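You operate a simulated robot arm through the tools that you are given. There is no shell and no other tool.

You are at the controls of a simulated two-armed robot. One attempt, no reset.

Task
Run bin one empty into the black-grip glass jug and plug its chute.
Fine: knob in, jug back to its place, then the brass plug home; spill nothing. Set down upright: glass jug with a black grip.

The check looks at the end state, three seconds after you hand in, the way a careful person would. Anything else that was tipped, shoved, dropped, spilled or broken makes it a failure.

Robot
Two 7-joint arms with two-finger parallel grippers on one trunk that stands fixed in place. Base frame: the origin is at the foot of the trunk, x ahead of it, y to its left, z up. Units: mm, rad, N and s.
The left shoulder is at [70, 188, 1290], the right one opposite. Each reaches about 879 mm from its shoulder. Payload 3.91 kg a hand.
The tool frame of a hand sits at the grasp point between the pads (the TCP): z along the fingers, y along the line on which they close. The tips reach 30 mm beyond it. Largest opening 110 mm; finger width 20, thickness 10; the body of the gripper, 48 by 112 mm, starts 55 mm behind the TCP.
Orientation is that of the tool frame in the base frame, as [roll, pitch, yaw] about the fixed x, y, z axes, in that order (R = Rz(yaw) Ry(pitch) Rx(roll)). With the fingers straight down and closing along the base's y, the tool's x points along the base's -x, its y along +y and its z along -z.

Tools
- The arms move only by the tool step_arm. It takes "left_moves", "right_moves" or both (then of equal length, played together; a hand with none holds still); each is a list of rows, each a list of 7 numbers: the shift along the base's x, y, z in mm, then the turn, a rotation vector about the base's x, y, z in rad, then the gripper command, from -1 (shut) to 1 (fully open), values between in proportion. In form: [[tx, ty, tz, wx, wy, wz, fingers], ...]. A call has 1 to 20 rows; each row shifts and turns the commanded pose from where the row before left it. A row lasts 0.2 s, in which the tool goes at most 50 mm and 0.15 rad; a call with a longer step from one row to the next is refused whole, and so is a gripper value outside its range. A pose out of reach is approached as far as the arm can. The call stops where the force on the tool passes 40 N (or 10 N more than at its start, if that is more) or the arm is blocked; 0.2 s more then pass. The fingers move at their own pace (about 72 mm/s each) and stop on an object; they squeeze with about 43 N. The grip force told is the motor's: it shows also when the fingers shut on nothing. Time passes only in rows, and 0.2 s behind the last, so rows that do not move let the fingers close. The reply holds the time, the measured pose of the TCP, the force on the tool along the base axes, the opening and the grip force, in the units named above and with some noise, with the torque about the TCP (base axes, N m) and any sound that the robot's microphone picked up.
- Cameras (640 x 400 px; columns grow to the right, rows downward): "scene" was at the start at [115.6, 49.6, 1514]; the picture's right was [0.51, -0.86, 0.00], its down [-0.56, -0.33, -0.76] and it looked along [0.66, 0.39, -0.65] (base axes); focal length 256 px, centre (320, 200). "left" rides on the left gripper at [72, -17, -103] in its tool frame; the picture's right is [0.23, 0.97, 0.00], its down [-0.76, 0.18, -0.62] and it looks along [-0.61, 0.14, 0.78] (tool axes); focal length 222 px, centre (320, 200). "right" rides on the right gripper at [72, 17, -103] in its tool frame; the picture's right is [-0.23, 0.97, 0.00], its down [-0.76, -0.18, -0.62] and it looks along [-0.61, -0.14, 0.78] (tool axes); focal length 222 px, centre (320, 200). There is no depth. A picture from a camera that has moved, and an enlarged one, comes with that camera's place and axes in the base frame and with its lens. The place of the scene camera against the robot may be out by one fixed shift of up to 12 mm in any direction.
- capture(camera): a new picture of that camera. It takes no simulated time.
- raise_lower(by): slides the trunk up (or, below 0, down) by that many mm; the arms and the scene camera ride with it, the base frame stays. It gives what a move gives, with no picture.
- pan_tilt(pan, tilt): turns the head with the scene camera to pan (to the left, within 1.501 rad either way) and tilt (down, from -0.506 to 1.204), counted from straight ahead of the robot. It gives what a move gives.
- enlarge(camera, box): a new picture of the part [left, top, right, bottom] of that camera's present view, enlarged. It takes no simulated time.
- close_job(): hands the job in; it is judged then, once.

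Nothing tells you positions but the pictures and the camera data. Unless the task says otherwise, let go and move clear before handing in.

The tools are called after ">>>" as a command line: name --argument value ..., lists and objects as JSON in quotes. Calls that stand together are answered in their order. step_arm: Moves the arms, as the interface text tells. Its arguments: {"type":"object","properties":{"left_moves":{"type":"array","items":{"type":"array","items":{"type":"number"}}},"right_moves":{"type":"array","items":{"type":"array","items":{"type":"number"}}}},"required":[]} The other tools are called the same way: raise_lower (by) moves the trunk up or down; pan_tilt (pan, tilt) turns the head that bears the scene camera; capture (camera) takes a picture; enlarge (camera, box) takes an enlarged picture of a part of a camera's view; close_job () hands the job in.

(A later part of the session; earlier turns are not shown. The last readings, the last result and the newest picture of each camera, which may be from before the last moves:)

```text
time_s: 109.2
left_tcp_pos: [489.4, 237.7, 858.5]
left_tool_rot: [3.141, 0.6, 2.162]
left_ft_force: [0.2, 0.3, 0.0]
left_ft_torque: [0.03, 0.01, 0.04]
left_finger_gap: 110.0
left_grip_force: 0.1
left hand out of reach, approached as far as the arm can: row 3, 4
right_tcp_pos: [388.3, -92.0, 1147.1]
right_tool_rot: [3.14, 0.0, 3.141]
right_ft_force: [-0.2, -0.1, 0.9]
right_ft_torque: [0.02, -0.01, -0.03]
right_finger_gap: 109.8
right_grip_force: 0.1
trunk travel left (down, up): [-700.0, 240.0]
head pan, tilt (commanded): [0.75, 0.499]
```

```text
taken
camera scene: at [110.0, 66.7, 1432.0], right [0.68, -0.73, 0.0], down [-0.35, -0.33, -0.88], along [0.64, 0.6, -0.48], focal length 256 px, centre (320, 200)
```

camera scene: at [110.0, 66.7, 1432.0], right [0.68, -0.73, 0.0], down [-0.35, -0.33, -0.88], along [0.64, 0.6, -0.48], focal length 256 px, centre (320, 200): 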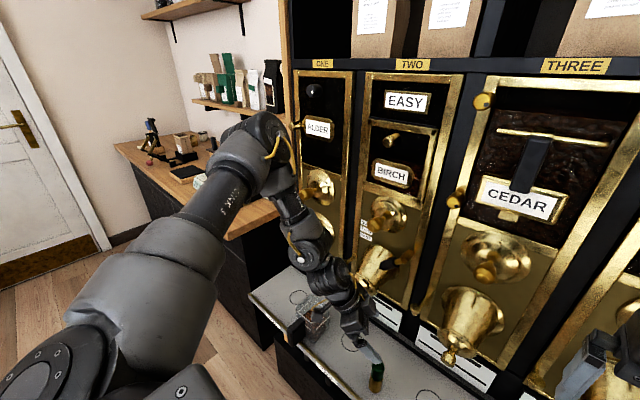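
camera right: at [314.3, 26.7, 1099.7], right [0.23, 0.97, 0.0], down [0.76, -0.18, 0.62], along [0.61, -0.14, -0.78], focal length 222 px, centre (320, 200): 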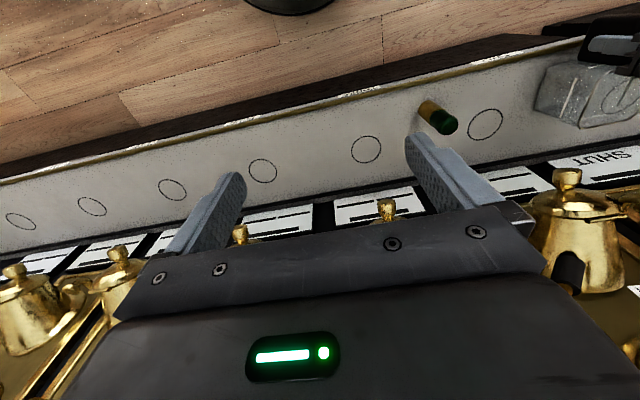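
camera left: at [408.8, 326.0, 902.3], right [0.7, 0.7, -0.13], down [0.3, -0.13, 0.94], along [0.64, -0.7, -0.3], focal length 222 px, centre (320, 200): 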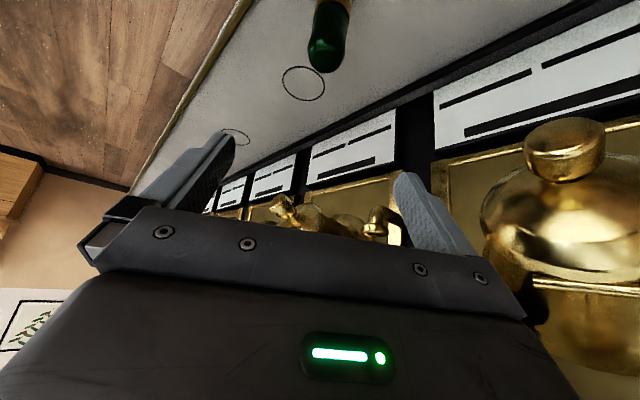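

The same limit appears. The wrist/elbow posture is the problem, so I'll return the left hand to its initial-like neutral posture (relative to the shoulder), then come across at shoulder height as the right arm does.

>>> step_arm --left_moves '[[-10, 20, 35, 0, 0, 0, 1], [-12, 25, 35, 0.1245, 0.0836, 0, 1], [-12, 25, 35, 0.1245, 0.0836, 0, 1], [-12, 25, 35, 0.1245, 0.0836, 0, 1], [-12, 25, 35, 0.1245, 0.0836, 0, 1], [-12, 25, 35, 0, 0, 0.14, 1], [-12, 25, 35, 0, 0, 0.14, 1], [-12, 25, 35, 0, 0, 0.14, 1], [-12, 25, 30, 0, 0, 0.14, 1], [-12, 25, 5, 0, 0, 0.14, 1], [-12, 25, 0, 0, 0, 0.14, 1], [-12, 20, 0, 0, 0, 0.14, 1], [0, 0, 0, 0, 0, 0, 1]]'

>>> capture --camera "scene"

```text
time_s: 112.0
left_tcp_pos: [348.9, 528.5, 1174.6]
left_tool_rot: [-3.141, 0.0, -3.139]
left_ft_force: [0.6, 0.8, 0.2]
left_ft_torque: [0.01, 0.05, -0.01]
left_finger_gap: 110.1
left_grip_force: 0.1
right_tcp_pos: [387.4, -89.9, 1146.7]
right_tool_rot: [-3.141, 0.0, -3.14]
right_ft_force: [-0.3, 0.3, 0.2]
right_ft_torque: [0.02, 0.0, 0.01]
right_finger_gap: 110.1
right_grip_force: 0.0
trunk travel left (down, up): [-700.0, 240.0]
head pan, tilt (commanded): [0.75, 0.499]
```

```text
taken
camera scene: at [109.6, 68.1, 1432.0], right [0.68, -0.73, 0.0], down [-0.35, -0.33, -0.88], along [0.64, 0.6, -0.48], focal length 256 px, centre (320, 200)
```

scene: 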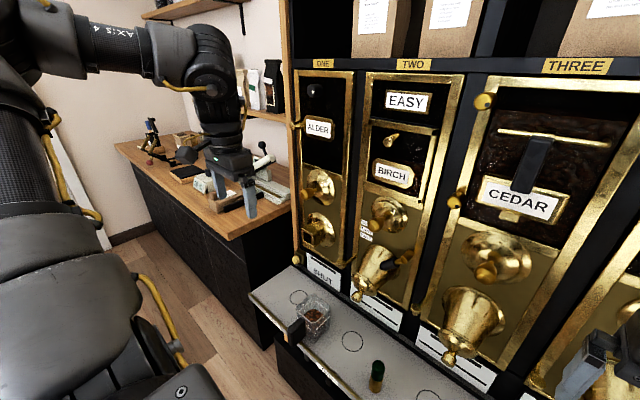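

>>> step_arm --left_moves '[[5, -40, -3, 0, 0, 0, 1], [5, -40, -3, 0, 0, 0, 1], [5, -40, -3, 0, 0, 0, 1], [5, -40, -3, 0, 0, 0, 1], [5, -40, -3, 0, 0, 0, 1], [5, -40, -3, 0, 0, 0, 1], [5, -40, -3, 0, 0, 0, 1], [5, -40, -3, 0, 0, 0, 1], [0, 0, 0, 0, 0, 0, 1]]'

>>> capture --camera "scene"

```text
time_s: 114.0
left_tcp_pos: [387.9, 284.8, 1161.6]
left_tool_rot: [-3.139, -0.003, 3.139]
left_ft_force: [0.4, -0.3, -0.7]
left_ft_torque: [0.01, 0.0, 0.02]
left_finger_gap: 110.3
left_grip_force: 0.1
left hand out of reach, approached as far as the arm can: row 6, 7, 8
right_tcp_pos: [387.7, -91.3, 1147.5]
right_tool_rot: [3.141, 0.001, 3.141]
right_ft_force: [-0.4, -0.5, 0.1]
right_ft_torque: [0.0, 0.01, -0.01]
right_finger_gap: 109.8
right_grip_force: 0.0
trunk travel left (down, up): [-700.0, 240.0]
head pan, tilt (commanded): [0.75, 0.499]
```

```text
taken
camera scene: at [109.7, 68.5, 1432.0], right [0.68, -0.73, 0.0], down [-0.35, -0.33, -0.88], along [0.64, 0.6, -0.48], focal length 256 px, centre (320, 200)
```

scene: 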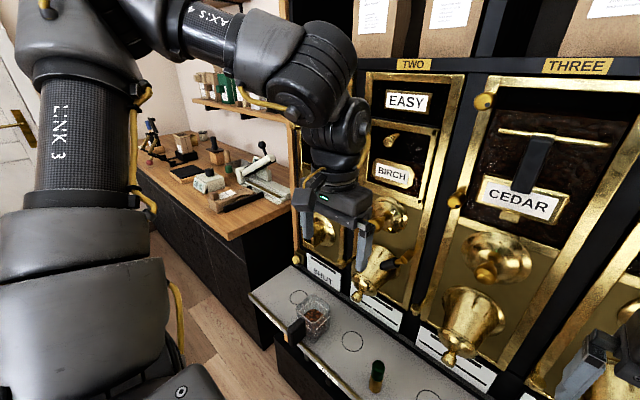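

The limit line suggests a lower shoulder plus a modest sideways tilt will reach the plug. I'll lower the trunk 300 mm, then yaw and tilt the hand there.

>>> raise_lower --by -300

>>> step_arm --left_moves '[[5, 5, 0, 0, 0, -0.14, 1], [5, 5, 0, 0, 0, -0.14, 1], [5, 0, 0, 0, 0, -0.14, 1], [5, 0, 0, 0, 0, -0.14, 1], [5, 0, 0, 0, 0, -0.14, 1], [5, 0, 0, 0, 0, -0.14, 1], [5, 0, 0, 0, 0, -0.14, 1], [5, 0, 0, 0, 0, -0.14, 1], [5, 0, 0, 0, 0, -0.14, 1], [5, 0, 0, 0, 0, -0.14, 1], [0, 0, 0, -0.1478, -0.0255, 0, 1], [0, 0, 0, -0.1478, -0.0255, 0, 1], [0, 0, 0, 0, 0, 0, 1]]'

>>> capture --camera "left"

>>> capture --camera "scene"

```text
time_s: 117.0
left_tcp_pos: [387.4, 284.4, 862.7]
left_tool_rot: [-3.14, -0.002, 3.137]
left_ft_force: [0.0, 0.2, 0.3]
left_ft_torque: [-0.04, 0.01, 0.0]
left_finger_gap: 110.0
left_grip_force: 0.0
right_tcp_pos: [388.3, -89.9, 846.9]
right_tool_rot: [-3.14, 0.0, 3.14]
right_ft_force: [-0.7, -0.4, -0.7]
right_ft_torque: [0.01, -0.01, -0.01]
right_finger_gap: 110.2
right_grip_force: 0.0
trunk travel left (down, up): [-400.0, 540.0]
head pan, tilt (commanded): [0.75, 0.499]
```

```text
time_s: 119.8
left_tcp_pos: [436.3, 294.7, 863.1]
left_tool_rot: [3.14, 0.298, 1.738]
left_ft_force: [0.3, 0.5, 0.7]
left_ft_torque: [-0.02, 0.01, -0.02]
left_finger_gap: 110.2
left_grip_force: 0.1
right_tcp_pos: [387.8, -90.9, 846.8]
right_tool_rot: [-3.141, -0.001, -3.141]
right_ft_force: [-0.3, -0.5, 0.7]
right_ft_torque: [0.01, -0.01, -0.02]
right_finger_gap: 110.2
right_grip_force: 0.1
trunk travel left (down, up): [-400.0, 540.0]
head pan, tilt (commanded): [0.75, 0.499]
```

```text
taken
camera left: at [403.4, 390.0, 939.8], right [0.92, 0.38, -0.07], down [0.27, -0.51, 0.82], along [0.27, -0.78, -0.57], focal length 222 px, centre (320, 200)
```

left: 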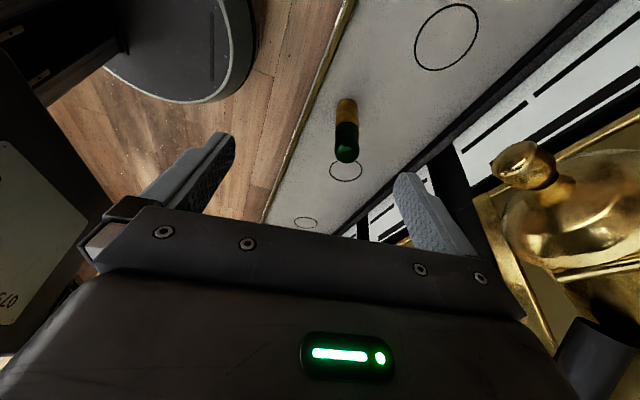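

```text
taken
camera scene: at [109.1, 68.0, 1132.1], right [0.68, -0.73, 0.0], down [-0.35, -0.33, -0.88], along [0.64, 0.6, -0.48], focal length 256 px, centre (320, 200)
```

scene: 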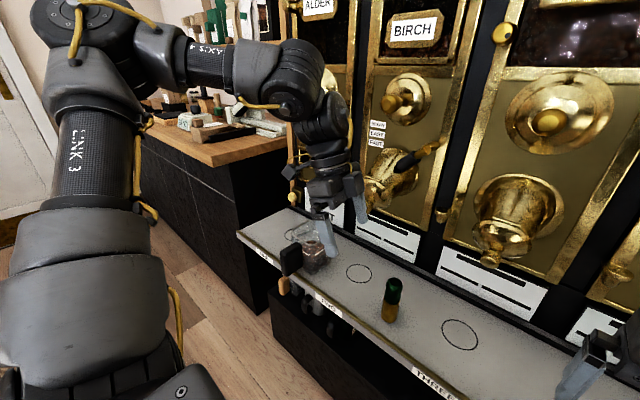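

No limit this time, and the plug appears between the fingers. Moving toward it.

>>> step_arm --left_moves '[[14, -18, -10, 0, 0, 0, 1], [16, -20, -15, 0, 0, 0, 1], [18, -22, -15, 0, 0, 0, 1], [19, -25, -20, 0, 0, 0, 1], [0, 0, 0, 0, 0, 0, 1]]'

>>> capture --camera "left"

>>> capture --camera "scene"

```text
time_s: 121.0
left_tcp_pos: [502.8, 209.3, 803.0]
left_tool_rot: [3.14, 0.297, 1.738]
left_ft_force: [-0.6, -0.7, 0.1]
left_ft_torque: [-0.01, 0.0, 0.0]
left_finger_gap: 109.8
left_grip_force: 0.0
right_tcp_pos: [385.2, -91.1, 847.2]
right_tool_rot: [-3.141, 0.001, 3.141]
right_ft_force: [-0.8, 0.5, 0.3]
right_ft_torque: [0.02, -0.02, 0.0]
right_finger_gap: 109.9
right_grip_force: 0.0
trunk travel left (down, up): [-400.0, 540.0]
head pan, tilt (commanded): [0.75, 0.499]
```

```text
taken
camera left: at [469.2, 305.1, 879.4], right [0.92, 0.38, -0.07], down [0.26, -0.51, 0.82], along [0.28, -0.78, -0.57], focal length 222 px, centre (320, 200)
```

left: 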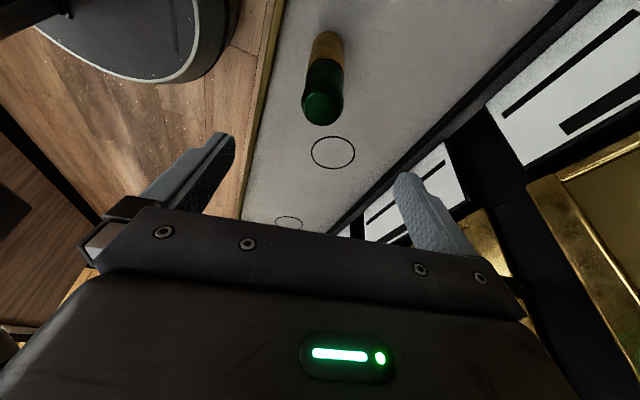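

```text
taken
camera scene: at [108.1, 68.3, 1132.2], right [0.68, -0.73, 0.0], down [-0.35, -0.33, -0.88], along [0.64, 0.6, -0.48], focal length 256 px, centre (320, 200)
```

scene: 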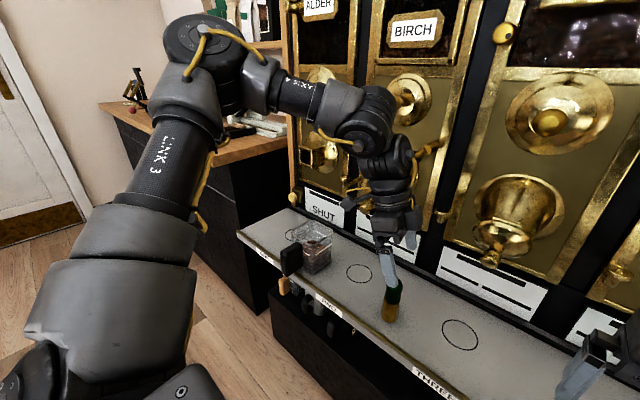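

The hand now hovers over the plug. Zooming to centre precisely.

>>> enlarge --camera "left" --box '[272, 20, 384, 140]'

```text
3.33 times, centred on (328, 80) of left
camera zoom: at [469.2, 305.1, 879.4], right [0.92, 0.38, -0.07], down [0.26, -0.51, 0.82], along [0.28, -0.78, -0.57], focal length 740 px, centre (293, 600)
```

zoom: 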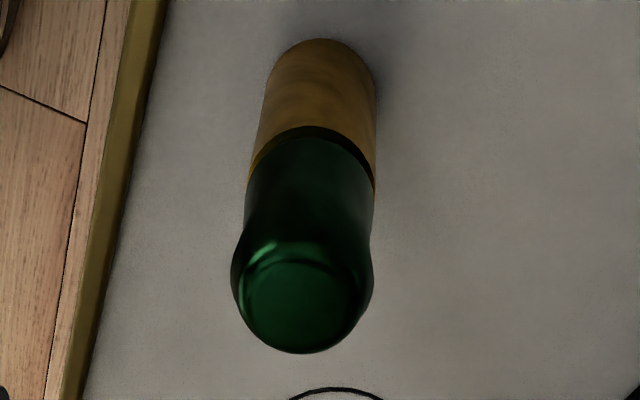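

The plug's axis is at about (499.5, 208), green grip from z≈667 to 722. Descending so the pads hold only the green grip.

>>> step_arm --left_moves '[[-3.3, -1.3, -25, 0, 0, 0, 1], [0, 0, -30, 0, 0, 0, 1], [0, 0, -28, 0, 0, 0, 1], [0, 0, 0, 0, 0, 0, 1]]'

>>> capture --camera "left"

>>> enlarge --camera "scene" --box '[330, 220, 458, 340]'

```text
time_s: 122.0
left_tcp_pos: [502.1, 207.5, 718.7]
left_tool_rot: [3.14, 0.298, 1.739]
left_ft_force: [-0.4, 0.2, -0.6]
left_ft_torque: [0.02, 0.0, -0.01]
left_finger_gap: 109.9
left_grip_force: 0.1
right_tcp_pos: [386.8, -90.0, 847.3]
right_tool_rot: [3.14, -0.001, 3.141]
right_ft_force: [-0.4, -0.2, 0.3]
right_ft_torque: [0.01, -0.01, -0.02]
right_finger_gap: 109.7
right_grip_force: 0.1
trunk travel left (down, up): [-400.0, 540.0]
head pan, tilt (commanded): [0.75, 0.499]
```

```text
taken
camera left: at [467.5, 303.2, 795.3], right [0.92, 0.38, -0.07], down [0.27, -0.51, 0.82], along [0.27, -0.78, -0.57], focal length 222 px, centre (320, 200)
```

left: 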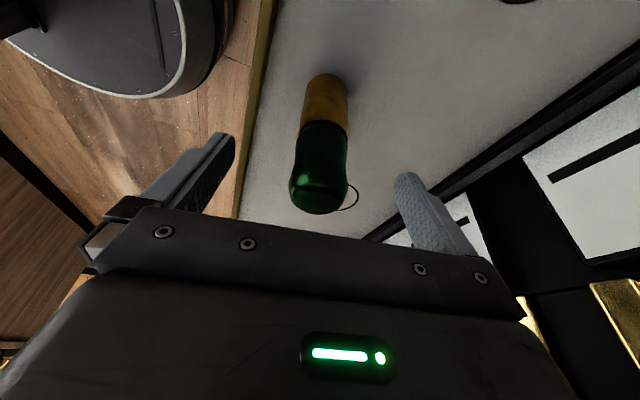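

```text
3.33 times, centred on (394, 280) of scene
camera zoom: at [108.9, 68.4, 1132.1], right [0.68, -0.73, 0.0], down [-0.35, -0.33, -0.88], along [0.64, 0.6, -0.48], focal length 853 px, centre (73, -67)
```

zoom: 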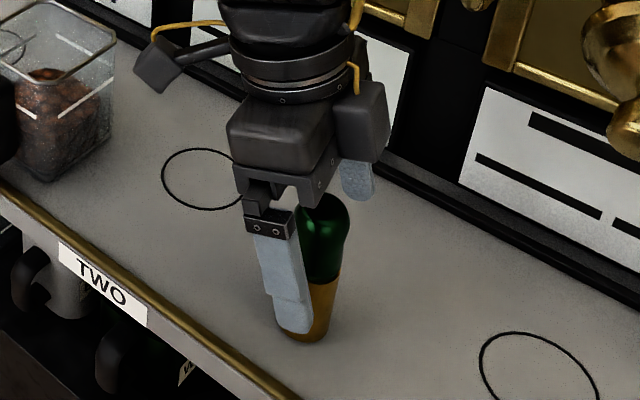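

Well centred. Descending the last 17 mm and closing gently.

>>> step_arm --left_moves '[[0, 0, -10, 0, 0, 0, 1], [0, 0, -7, 0, 0, 0, 1], [0, 0, 0, 0, 0, 0, 1]]'

>>> capture --camera "left"

```text
time_s: 122.8
left_tcp_pos: [501.8, 208.3, 702.6]
left_tool_rot: [3.14, 0.298, 1.736]
left_ft_force: [0.1, 0.2, 0.1]
left_ft_torque: [0.0, 0.01, 0.0]
left_finger_gap: 110.1
left_grip_force: 0.0
right_tcp_pos: [386.6, -89.8, 846.9]
right_tool_rot: [3.141, -0.002, -3.139]
right_ft_force: [0.4, -0.6, -0.1]
right_ft_torque: [0.03, 0.04, 0.01]
right_finger_gap: 110.2
right_grip_force: 0.0
trunk travel left (down, up): [-400.0, 540.0]
head pan, tilt (commanded): [0.75, 0.499]
```

```text
taken
camera left: at [467.4, 303.6, 778.8], right [0.92, 0.38, -0.07], down [0.27, -0.51, 0.82], along [0.27, -0.78, -0.57], focal length 222 px, centre (320, 200)
```

left: 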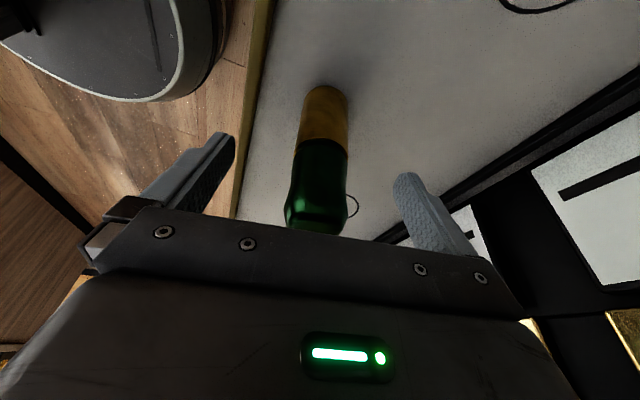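

>>> step_arm --left_moves '[[0, 0, 0, 0, 0, 0, 0.3], [0, 0, 0, 0, 0, 0, -0.1], [0, 0, 0, 0, 0, 0, -0.3], [0, 0, 0, 0, 0, 0, -0.5], [0, 0, 0, 0, 0, 0, -1], [0, 0, 0, 0, 0, 0, -1], [0, 0, 0, 0, 0, 0, -1]]'

>>> capture --camera "left"

>>> enlarge --camera "scene" --box '[346, 240, 426, 340]'

```text
time_s: 124.4
left_tcp_pos: [500.8, 208.5, 703.1]
left_tool_rot: [-3.141, 0.298, 1.738]
left_ft_force: [-0.7, -0.5, 0.4]
left_ft_torque: [0.01, 0.0, 0.02]
left_finger_gap: 32.9
left_grip_force: 43.0
right_tcp_pos: [388.4, -90.5, 847.2]
right_tool_rot: [3.14, -0.001, 3.141]
right_ft_force: [-0.9, -0.1, 0.7]
right_ft_torque: [-0.01, 0.0, -0.03]
right_finger_gap: 110.0
right_grip_force: 0.0
trunk travel left (down, up): [-400.0, 540.0]
head pan, tilt (commanded): [0.75, 0.499]
```

```text
taken
camera left: at [467.5, 303.6, 778.9], right [0.92, 0.38, -0.07], down [0.27, -0.51, 0.82], along [0.27, -0.78, -0.57], focal length 222 px, centre (320, 200)
```

left: 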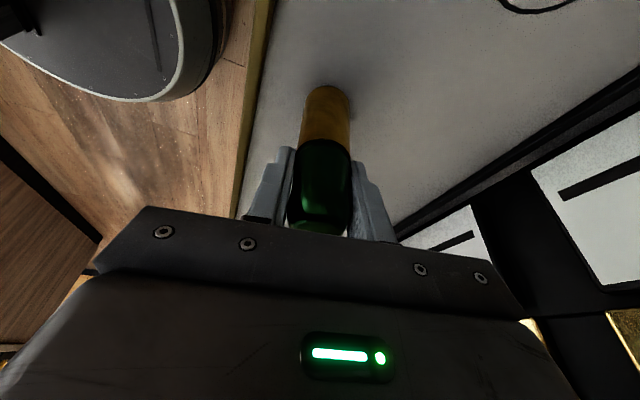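

```text
4.00 times, centred on (386, 290) of scene
camera zoom: at [109.1, 68.5, 1132.0], right [0.68, -0.73, 0.0], down [-0.35, -0.33, -0.88], along [0.64, 0.6, -0.48], focal length 1023 px, centre (56, -160)
```

zoom: 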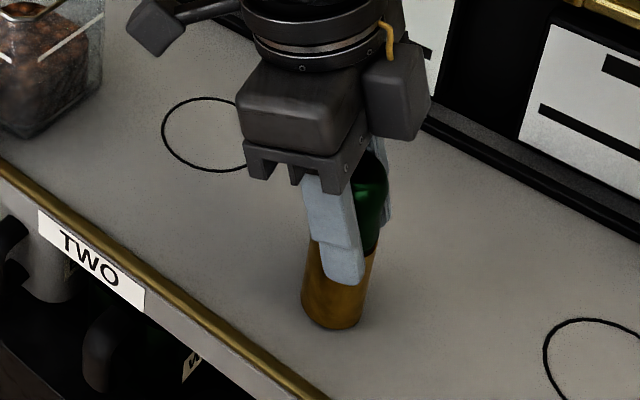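

Gripped at 32.9 mm. Lifting gently.

>>> step_arm --left_moves '[[0, 0, 2, 0, 0, 0, -1], [0, 0, 3, 0, 0, 0, -1], [0, 0, 5, 0, 0, 0, -1], [0, 0, 10, 0, 0, 0, -1], [0, 0, 0, 0, 0, 0, -1]]'

>>> capture --camera "left"

>>> enlarge --camera "scene" --box '[346, 240, 426, 340]'

```text
time_s: 125.6
left_tcp_pos: [501.7, 208.3, 721.3]
left_tool_rot: [-3.14, 0.297, 1.739]
left_ft_force: [0.2, -0.3, 0.1]
left_ft_torque: [0.02, 0.0, 0.03]
left_finger_gap: 32.5
left_grip_force: 43.3
right_tcp_pos: [386.7, -90.4, 845.8]
right_tool_rot: [3.141, 0.0, -3.141]
right_ft_force: [0.0, 0.1, 0.5]
right_ft_torque: [0.01, 0.03, -0.01]
right_finger_gap: 110.1
right_grip_force: 0.1
trunk travel left (down, up): [-400.0, 540.0]
head pan, tilt (commanded): [0.75, 0.499]
```

```text
taken
camera left: at [467.2, 303.8, 798.6], right [0.92, 0.38, -0.07], down [0.27, -0.51, 0.82], along [0.27, -0.78, -0.57], focal length 222 px, centre (320, 200)
```

left: 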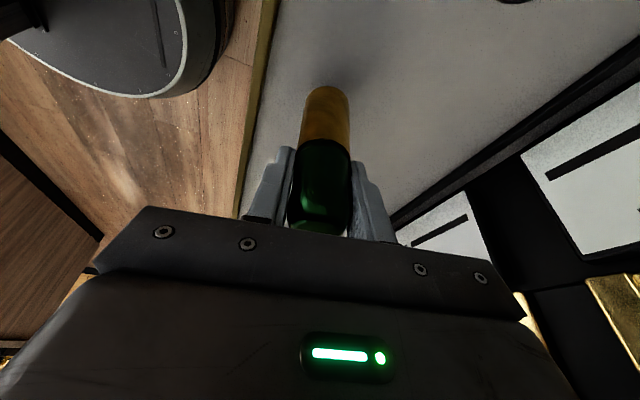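

```text
4.00 times, centred on (386, 290) of scene
camera zoom: at [109.3, 68.6, 1132.0], right [0.68, -0.73, 0.0], down [-0.35, -0.33, -0.88], along [0.64, 0.6, -0.48], focal length 1023 px, centre (56, -160)
```

zoom: 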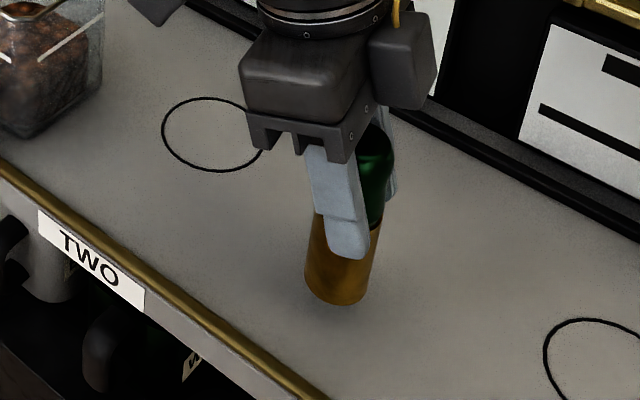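

The plug is held firmly. Retracing the path up and left with it, clear of the jug and bells.

>>> step_arm --left_moves '[[0, 0, 25, 0, 0, 0, -1], [0, 0, 30, 0, 0, 0, -1], [0, 0, 27, 0, 0, 0, -1], [-19, 25, 20, 0, 0, 0, -1], [-18, 22, 15, 0, 0, 0, -1], [-16, 20, 15, 0, 0, 0, -1], [-14, 18, 10, 0, 0, 0, -1], [-9, 32, 0, 0, 0, 0, -1], [-9, 32, 0, 0, 0, 0, -1], [-9, 32, 0, 0, 0, 0, -1], [-9, 32, 0, 0, 0, 0, -1], [0, 0, 0, 0, 0, 0, -1]]'

>>> step_arm --left_moves '[[0, 8, 0, 0, 0, 0.14, -1], [0, 8, 0, 0, 0, 0.14, -1], [0, 8, 0, 0, 0, 0.14, -1], [0, 8, 0, 0, 0, 0.14, -1], [0, 8, 0, 0, 0, 0.14, -1], [0, 8, 0, 0, 0, 0.14, -1], [0, 8, 0, 0, 0, 0.14, -1], [0, 8, 0, 0, 0, 0.14, -1], [0, 8, 0, 0, 0, 0.14, -1], [0, 8, 0, 0, 0, 0.143, -1], [0, 0, 0, 0, 0, 0, -1]]'

>>> capture --camera "left"

>>> capture --camera "scene"

```text
time_s: 128.2
left_tcp_pos: [396.2, 422.6, 865.4]
left_tool_rot: [-3.141, 0.3, 1.737]
left_ft_force: [-0.2, -0.3, -0.4]
left_ft_torque: [-0.01, -0.01, 0.01]
left_finger_gap: 32.5
left_grip_force: 42.2
right_tcp_pos: [387.1, -90.7, 846.5]
right_tool_rot: [-3.141, -0.002, 3.141]
right_ft_force: [-0.3, 0.1, -0.5]
right_ft_torque: [0.01, 0.0, -0.01]
right_finger_gap: 109.9
right_grip_force: 0.0
trunk travel left (down, up): [-400.0, 540.0]
head pan, tilt (commanded): [0.75, 0.499]
```

```text
time_s: 130.6
left_tcp_pos: [397.1, 501.8, 864.9]
left_tool_rot: [-3.141, 0.298, -3.141]
left_ft_force: [0.3, -1.4, -0.3]
left_ft_torque: [0.03, 0.0, -0.01]
left_finger_gap: 32.6
left_grip_force: 43.1
right_tcp_pos: [387.6, -89.6, 847.6]
right_tool_rot: [3.141, 0.0, 3.141]
right_ft_force: [0.6, -0.2, -0.4]
right_ft_torque: [0.02, 0.0, 0.02]
right_finger_gap: 109.8
right_grip_force: 0.1
trunk travel left (down, up): [-400.0, 540.0]
head pan, tilt (commanded): [0.75, 0.499]
```

```text
taken
camera left: at [297.7, 484.6, 941.4], right [-0.22, 0.97, -0.07], down [0.54, 0.18, 0.82], along [0.81, 0.14, -0.57], focal length 222 px, centre (320, 200)
```

left: 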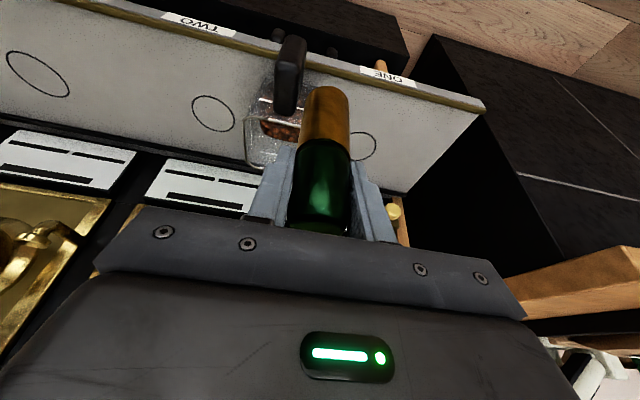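

```text
taken
camera scene: at [109.1, 68.8, 1132.0], right [0.68, -0.73, 0.0], down [-0.35, -0.33, -0.88], along [0.64, 0.6, -0.48], focal length 256 px, centre (320, 200)
```

scene: 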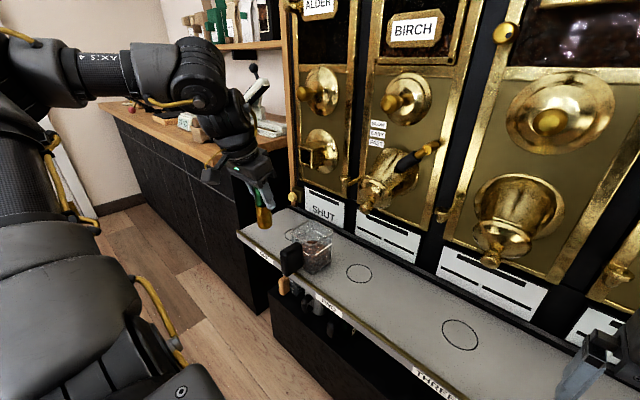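

Now pitch the hand so the plug points straight forward, moving to a staging point in front of the spout.

>>> step_arm --left_moves '[[5, 8.4, 0.8, 0, -0.1428, 0, -1], [5, 8.4, 0.8, 0, -0.1428, 0, -1], [5, 8.4, 0.8, 0, -0.1428, 0, -1], [5, 8.4, 0.8, 0, -0.1428, 0, -1], [5, 8.4, 0.8, 0, -0.1428, 0, -1], [5, 8.4, 0.8, 0, -0.1428, 0, -1], [5, 8.4, 0.8, 0, -0.1428, 0, -1], [5, 8.4, 0.8, 0, -0.1428, 0, -1], [5, 8.4, 0.8, 0, -0.1428, 0, -1], [5, 8.4, 0.8, 0, -0.1428, 0, -1], [5, 8.4, 1, 0, -0.1428, 0, -1], [0, 0, 0, 0, 0, 0, -1], [0, 0, 0, 0, 0, 0, -1]]'

>>> capture --camera "left"

>>> capture --camera "scene"

```text
time_s: 133.4
left_tcp_pos: [453.1, 593.9, 872.9]
left_tool_rot: [0.004, 1.273, 0.004]
left_ft_force: [0.5, 0.0, 0.0]
left_ft_torque: [-0.01, 0.03, 0.01]
left_finger_gap: 32.5
left_grip_force: 43.4
right_tcp_pos: [388.1, -90.0, 847.1]
right_tool_rot: [3.141, 0.002, -3.142]
right_ft_force: [0.4, -0.8, 1.0]
right_ft_torque: [-0.03, -0.01, 0.02]
right_finger_gap: 110.0
right_grip_force: 0.2
trunk travel left (down, up): [-400.0, 540.0]
head pan, tilt (commanded): [0.75, 0.499]
```

```text
taken
camera left: at [373.9, 576.9, 773.0], right [0.07, 0.97, -0.22], down [-0.82, 0.18, 0.55], along [0.57, 0.14, 0.81], focal length 222 px, centre (320, 200)
```

left: 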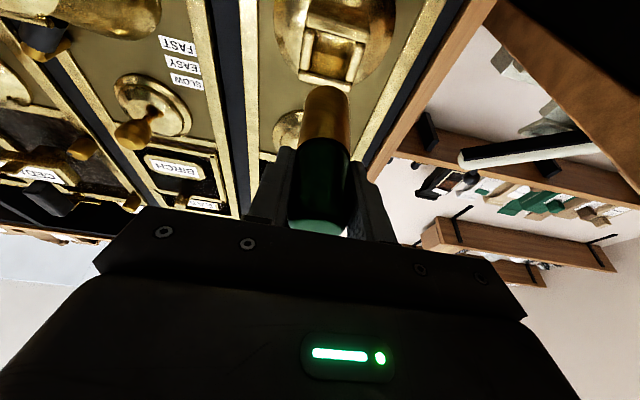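

```text
taken
camera scene: at [109.3, 69.0, 1132.0], right [0.68, -0.73, 0.0], down [-0.35, -0.33, -0.88], along [0.64, 0.6, -0.48], focal length 256 px, centre (320, 200)
```

scene: 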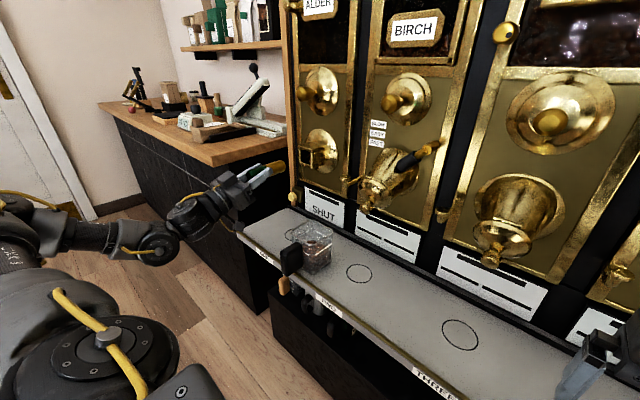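

The plug now points forward toward the spout. Checking alignment with zooms.

>>> enlarge --camera "scene" --box '[230, 120, 358, 210]'

>>> enlarge --camera "left" --box '[256, 0, 416, 120]'

```text
4.44 times, centred on (294, 165) of scene
camera zoom: at [109.3, 69.0, 1132.0], right [0.68, -0.73, 0.0], down [-0.35, -0.33, -0.88], along [0.64, 0.6, -0.48], focal length 1137 px, centre (436, 356)
```

zoom: 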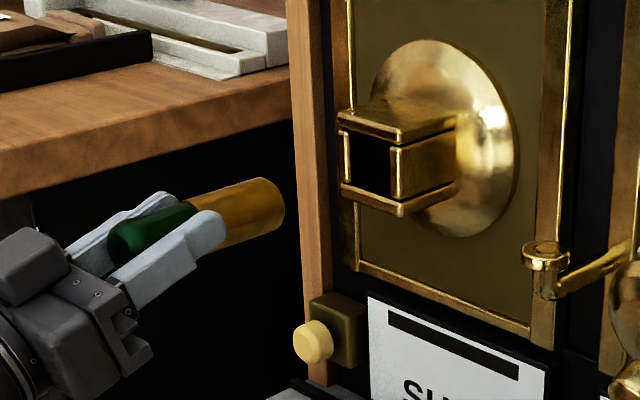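

```text
3.33 times, centred on (336, 60) of left
camera zoom: at [373.9, 576.9, 773.0], right [0.07, 0.97, -0.22], down [-0.82, 0.18, 0.55], along [0.57, 0.14, 0.81], focal length 740 px, centre (267, 667)
```

zoom: 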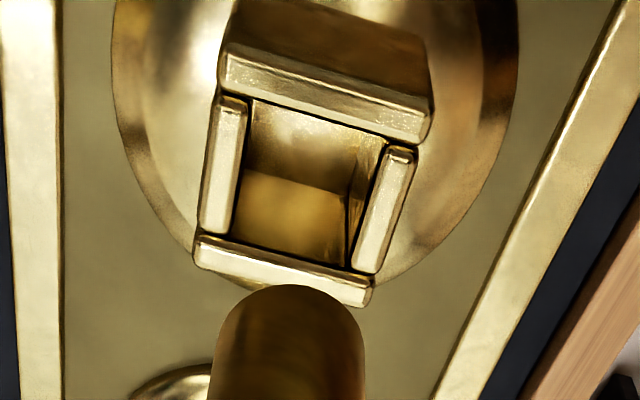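

>>> enlarge --camera "scene" --box '[246, 150, 310, 190]'

>>> enlarge --camera "left" --box '[272, 60, 376, 125]'

```text
10.00 times, centred on (278, 170) of scene
camera zoom: at [109.3, 69.0, 1132.0], right [0.68, -0.73, 0.0], down [-0.35, -0.33, -0.88], along [0.64, 0.6, -0.48], focal length 2558 px, centre (740, 500)
```

zoom: 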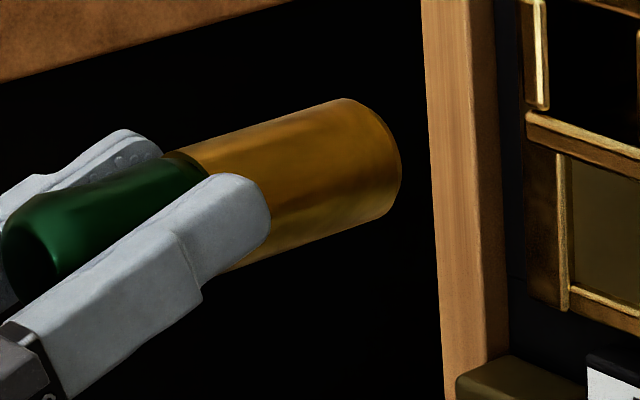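

```text
6.15 times, centred on (324, 92) of left
camera zoom: at [373.9, 576.9, 773.0], right [0.07, 0.97, -0.22], down [-0.82, 0.18, 0.55], along [0.57, 0.14, 0.81], focal length 1367 px, centre (295, 862)
```

zoom: 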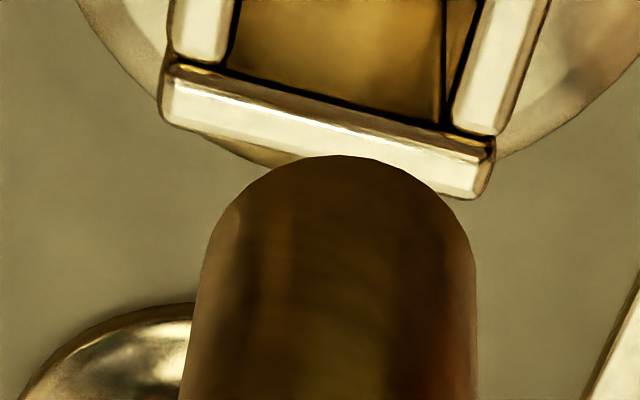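

The plug looks nearly aligned. I'll bring its tip close to the mouth so I can compare both at the same depth.

>>> step_arm --left_moves '[[15, 0, 0, 0, 0, 0, -1], [20, 0, 0, 0, 0, 0, -1], [15, 0, 0, 0, 0, 0, -1], [8, 0, 0, 0, 0, 0, -1], [0, 0, 0, 0, 0, 0, -1], [0, 0, 0, 0, 0, 0, -1]]'

>>> enlarge --camera "left" --box '[256, 20, 400, 128]'

>>> enlarge --camera "scene" --box '[270, 125, 350, 185]'

```text
time_s: 134.8
left_tcp_pos: [510.3, 594.1, 873.8]
left_tool_rot: [0.005, 1.272, 0.003]
left_ft_force: [-1.0, -0.5, -0.3]
left_ft_torque: [0.01, 0.03, 0.0]
left_finger_gap: 32.8
left_grip_force: 42.7
right_tcp_pos: [387.2, -90.8, 847.4]
right_tool_rot: [-3.141, 0.001, -3.139]
right_ft_force: [-0.2, 0.3, 0.1]
right_ft_torque: [0.0, 0.02, -0.01]
right_finger_gap: 110.1
right_grip_force: 0.1
trunk travel left (down, up): [-400.0, 540.0]
head pan, tilt (commanded): [0.75, 0.499]
```

```text
3.70 times, centred on (328, 74) of left
camera zoom: at [431.3, 577.4, 773.4], right [0.07, 0.97, -0.22], down [-0.82, 0.18, 0.55], along [0.57, 0.14, 0.81], focal length 823 px, centre (290, 667)
```

zoom: 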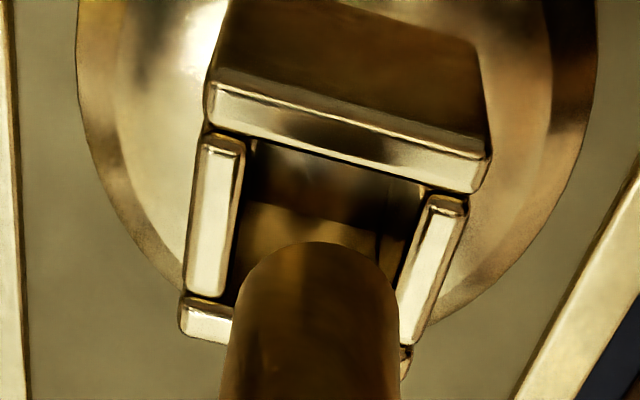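

```text
6.67 times, centred on (310, 155) of scene
camera zoom: at [109.2, 68.8, 1132.0], right [0.68, -0.73, 0.0], down [-0.35, -0.33, -0.88], along [0.64, 0.6, -0.48], focal length 1705 px, centre (387, 500)
```

zoom: 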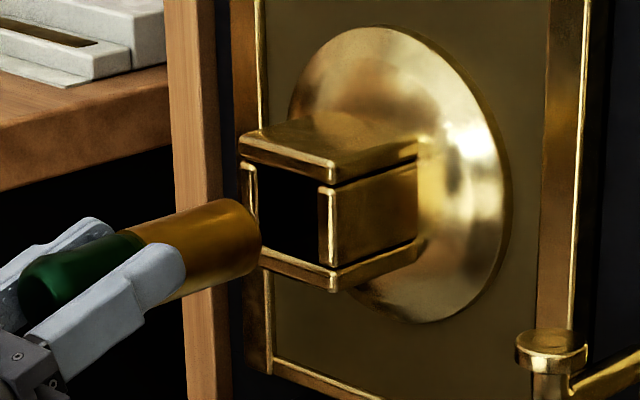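

Comparison shows the tip about 31 mm short of the mouth, roughly 1 mm low, with slight yaw/pitch. I'll apply small corrections and advance to ~15 mm from the mouth for another look.

>>> step_arm --left_moves '[[0, -1.1, 2.4, 0, 0.018, 0.026, -1], [6, 0, 0, 0, 0, 0, -1], [8, 0, 0, 0, 0, 0, -1], [0, 0, 0, 0, 0, 0, -1], [0, 0, 0, 0, 0, 0, -1]]'

>>> enlarge --camera "left" --box '[272, 20, 384, 100]'

>>> enlarge --camera "scene" --box '[276, 135, 324, 171]'

```text
time_s: 136.0
left_tcp_pos: [524.9, 593.1, 874.9]
left_tool_rot: [0.003, 1.292, 0.028]
left_ft_force: [-0.1, -0.1, -0.9]
left_ft_torque: [-0.02, 0.03, 0.02]
left_finger_gap: 32.5
left_grip_force: 42.9
right_tcp_pos: [387.2, -90.1, 845.9]
right_tool_rot: [3.141, 0.002, 3.141]
right_ft_force: [-0.5, 0.1, -0.3]
right_ft_torque: [0.0, 0.0, -0.03]
right_finger_gap: 110.0
right_grip_force: 0.1
trunk travel left (down, up): [-400.0, 540.0]
head pan, tilt (commanded): [0.75, 0.499]
```

```text
5.00 times, centred on (328, 60) of left
camera zoom: at [444.9, 573.8, 776.0], right [0.04, 0.98, -0.22], down [-0.81, 0.16, 0.56], along [0.58, 0.16, 0.8], focal length 1111 px, centre (280, 900)
```

zoom: 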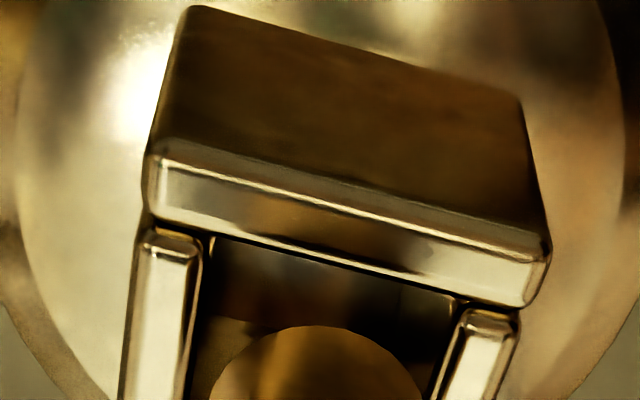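

```text
11.11 times, centred on (300, 153) of scene
camera zoom: at [109.2, 68.8, 1132.0], right [0.68, -0.73, 0.0], down [-0.35, -0.33, -0.88], along [0.64, 0.6, -0.48], focal length 2842 px, centre (542, 722)
```

zoom: 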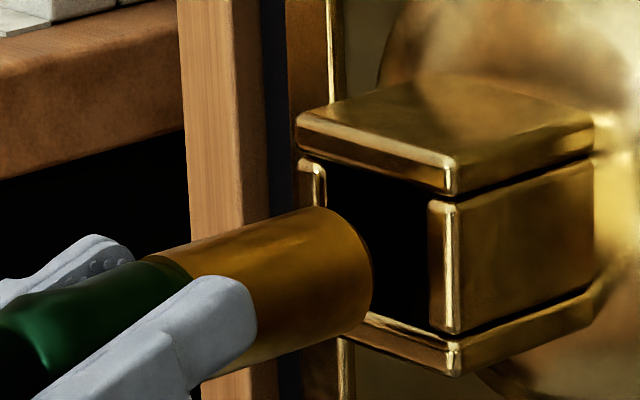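

Tip is ~17 mm from the mouth and about 2 mm low. Correcting and advancing another 10 mm.

>>> step_arm --left_moves '[[0, -0.4, 2.1, 0, 0, 0, -1], [5, 0, 0, 0, 0, 0, -1], [5, 0, 0, 0, 0, 0, -1], [0, 0, 0, 0, 0, 0, -1], [0, 0, 0, 0, 0, 0, -1]]'

>>> enlarge --camera "left" --box '[272, 10, 384, 100]'

>>> enlarge --camera "scene" --box '[280, 135, 328, 171]'

```text
time_s: 137.2
left_tcp_pos: [534.7, 593.8, 878.2]
left_tool_rot: [0.004, 1.292, 0.028]
left_ft_force: [-0.1, -0.5, -0.5]
left_ft_torque: [0.0, 0.01, -0.01]
left_finger_gap: 32.5
left_grip_force: 42.7
right_tcp_pos: [386.8, -91.2, 846.6]
right_tool_rot: [3.14, -0.001, -3.141]
right_ft_force: [0.4, -0.3, -0.5]
right_ft_torque: [0.0, 0.04, -0.03]
right_finger_gap: 110.1
right_grip_force: 0.1
trunk travel left (down, up): [-400.0, 540.0]
head pan, tilt (commanded): [0.75, 0.499]
```

```text
4.44 times, centred on (328, 55) of left
camera zoom: at [455.3, 573.8, 779.0], right [0.04, 0.98, -0.22], down [-0.81, 0.16, 0.56], along [0.58, 0.16, 0.8], focal length 987 px, centre (284, 844)
```

zoom: 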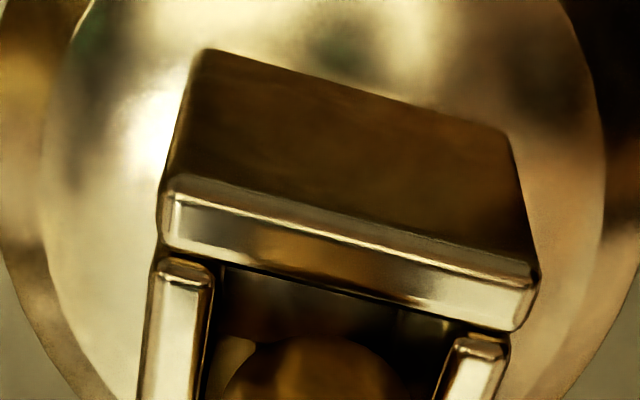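

```text
11.11 times, centred on (304, 153) of scene
camera zoom: at [109.2, 68.8, 1132.0], right [0.68, -0.73, 0.0], down [-0.35, -0.33, -0.88], along [0.64, 0.6, -0.48], focal length 2842 px, centre (498, 722)
```

zoom: 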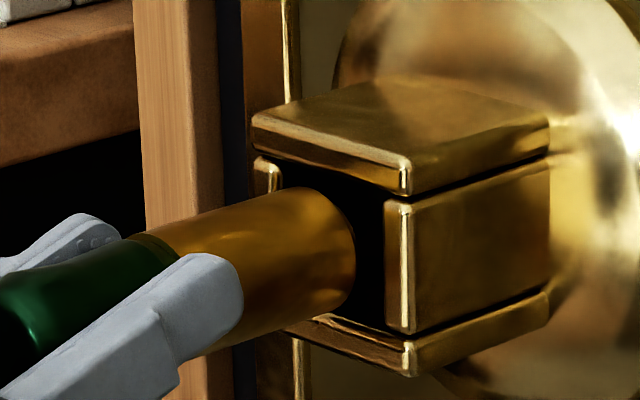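

Now about 8 mm out; both views say the plug is ~1.8 mm high and ~0.8 mm left. Correcting, then advancing slowly into the mouth.

>>> step_arm --left_moves '[[0, -0.8, -1.8, 0, 0, 0, -1], [0, 0, 0, 0, 0, 0, -1], [3, 0, 0, 0, 0, 0, -1], [0, 0, 0, 0, 0, 0, -1]]'

>>> enlarge --camera "scene" --box '[280, 135, 328, 171]'

>>> enlarge --camera "left" --box '[272, 20, 384, 100]'

```text
time_s: 138.2
left_tcp_pos: [536.7, 591.9, 876.6]
left_tool_rot: [0.002, 1.294, 0.03]
left_ft_force: [1.0, 0.1, -0.2]
left_ft_torque: [-0.01, 0.02, -0.04]
left_finger_gap: 32.6
left_grip_force: 42.9
right_tcp_pos: [386.2, -89.4, 846.7]
right_tool_rot: [-3.141, 0.001, 3.142]
right_ft_force: [0.9, 0.5, 0.0]
right_ft_torque: [0.01, 0.04, 0.03]
right_finger_gap: 110.0
right_grip_force: 0.0
trunk travel left (down, up): [-400.0, 540.0]
head pan, tilt (commanded): [0.75, 0.499]
```

```text
11.11 times, centred on (304, 153) of scene
camera zoom: at [109.1, 68.7, 1132.0], right [0.68, -0.73, 0.0], down [-0.35, -0.33, -0.88], along [0.64, 0.6, -0.48], focal length 2842 px, centre (498, 722)
```

zoom: 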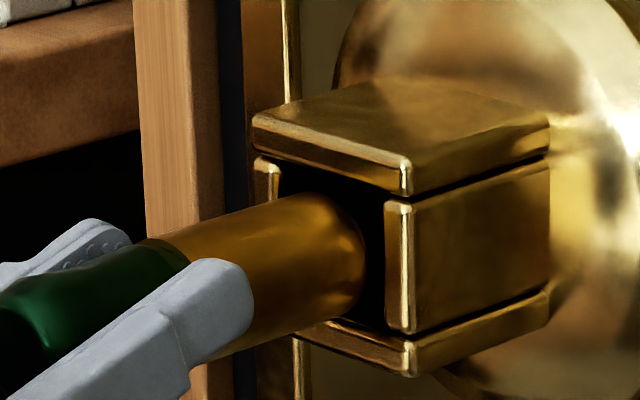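

```text
5.00 times, centred on (328, 60) of left
camera zoom: at [457.9, 572.9, 777.3], right [0.04, 0.98, -0.22], down [-0.81, 0.16, 0.56], along [0.58, 0.16, 0.8], focal length 1111 px, centre (280, 900)
```

zoom: 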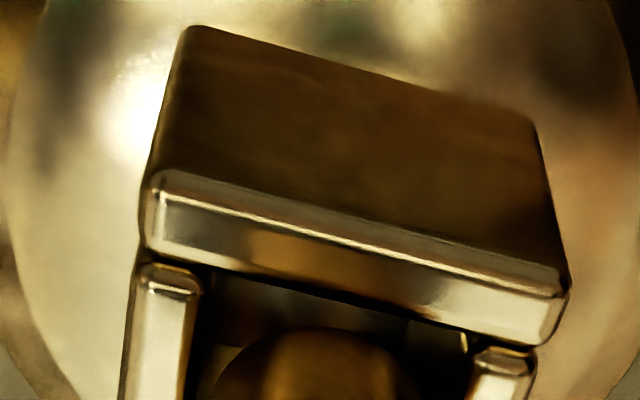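

Aligned within about half a millimetre. Advancing slowly in 2 mm steps.

>>> step_arm --left_moves '[[2, 0, 0, 0, 0, 0, -1], [2, 0, 0, 0, 0, 0, -1], [2, 0, 0, 0, 0, 0, -1], [2, 0, 0, 0, 0, 0, -1], [0, 0, 0, 0, 0, 0, -1]]'

>>> enlarge --camera "scene" --box '[280, 135, 328, 171]'

>>> enlarge --camera "left" --box '[272, 20, 384, 120]'

```text
time_s: 139.4
left_tcp_pos: [545.3, 591.8, 876.5]
left_tool_rot: [0.005, 1.291, 0.029]
left_ft_force: [-0.7, -0.4, -1.2]
left_ft_torque: [0.0, 0.02, 0.0]
left_finger_gap: 32.4
left_grip_force: 42.8
right_tcp_pos: [387.6, -90.3, 847.0]
right_tool_rot: [3.142, 0.0, -3.141]
right_ft_force: [-0.7, 0.1, -0.2]
right_ft_torque: [-0.02, 0.01, 0.05]
right_finger_gap: 110.0
right_grip_force: 0.1
trunk travel left (down, up): [-400.0, 540.0]
head pan, tilt (commanded): [0.75, 0.499]
```

```text
11.11 times, centred on (304, 153) of scene
camera zoom: at [109.1, 68.8, 1132.0], right [0.68, -0.73, 0.0], down [-0.35, -0.33, -0.88], along [0.64, 0.6, -0.48], focal length 2842 px, centre (498, 722)
```

zoom: 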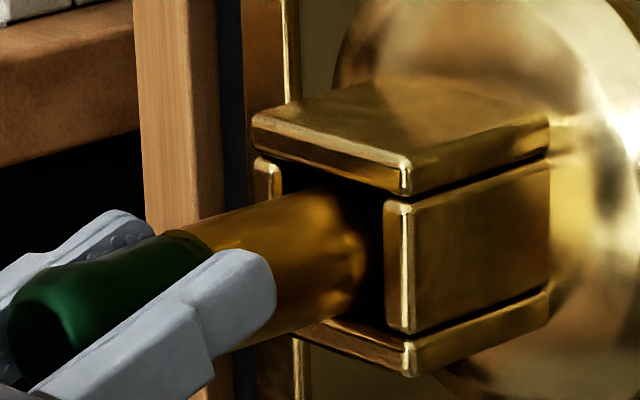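

```text
4.00 times, centred on (328, 70) of left
camera zoom: at [465.8, 573.0, 777.7], right [0.04, 0.98, -0.22], down [-0.81, 0.16, 0.56], along [0.58, 0.16, 0.8], focal length 888 px, centre (288, 720)
```

zoom: 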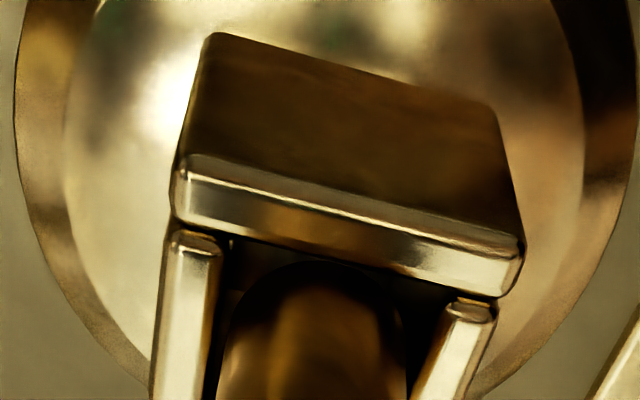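

The tip is inside the mouth with no contact force and even gaps. Continuing inward.

>>> step_arm --left_moves '[[3, 0, 0, 0, 0, 0, -1], [3, 0, 0, 0, 0, 0, -1], [3, 0, 0, 0, 0, 0, -1], [3, 0, 0, 0, 0, 0, -1], [0, 0, 0, 0, 0, 0, -1]]'

>>> enlarge --camera "scene" --box '[280, 135, 328, 171]'

>>> enlarge --camera "left" --box '[256, 20, 400, 140]'

```text
time_s: 140.6
left_tcp_pos: [557.3, 592.3, 875.4]
left_tool_rot: [0.005, 1.292, 0.032]
left_ft_force: [-0.5, -0.2, -0.5]
left_ft_torque: [0.02, 0.04, -0.02]
left_finger_gap: 32.5
left_grip_force: 42.6
right_tcp_pos: [386.5, -89.7, 848.4]
right_tool_rot: [3.141, 0.0, 3.141]
right_ft_force: [-0.8, 0.4, 0.5]
right_ft_torque: [0.0, 0.03, -0.03]
right_finger_gap: 110.0
right_grip_force: 0.0
trunk travel left (down, up): [-400.0, 540.0]
head pan, tilt (commanded): [0.75, 0.499]
```

```text
11.11 times, centred on (304, 153) of scene
camera zoom: at [109.1, 68.8, 1132.0], right [0.68, -0.73, 0.0], down [-0.35, -0.33, -0.88], along [0.64, 0.6, -0.48], focal length 2842 px, centre (498, 722)
```

zoom: 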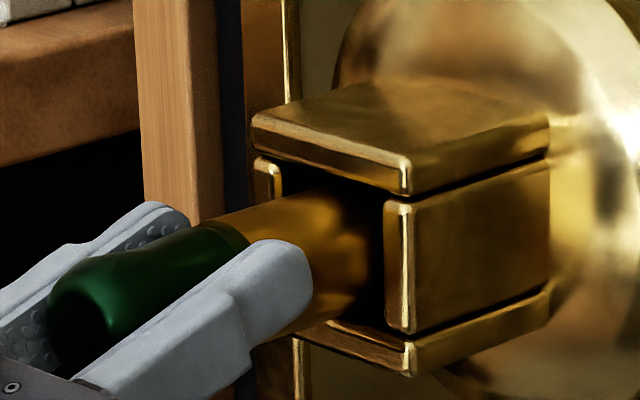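

```text
3.33 times, centred on (328, 80) of left
camera zoom: at [478.0, 572.7, 777.1], right [0.04, 0.98, -0.22], down [-0.81, 0.16, 0.56], along [0.58, 0.16, 0.8], focal length 740 px, centre (293, 600)
```

zoom: 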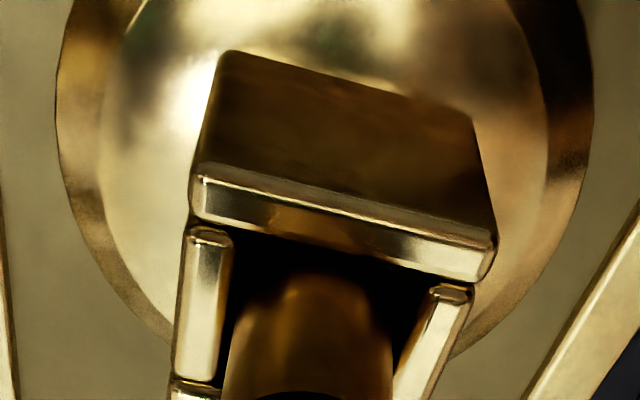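

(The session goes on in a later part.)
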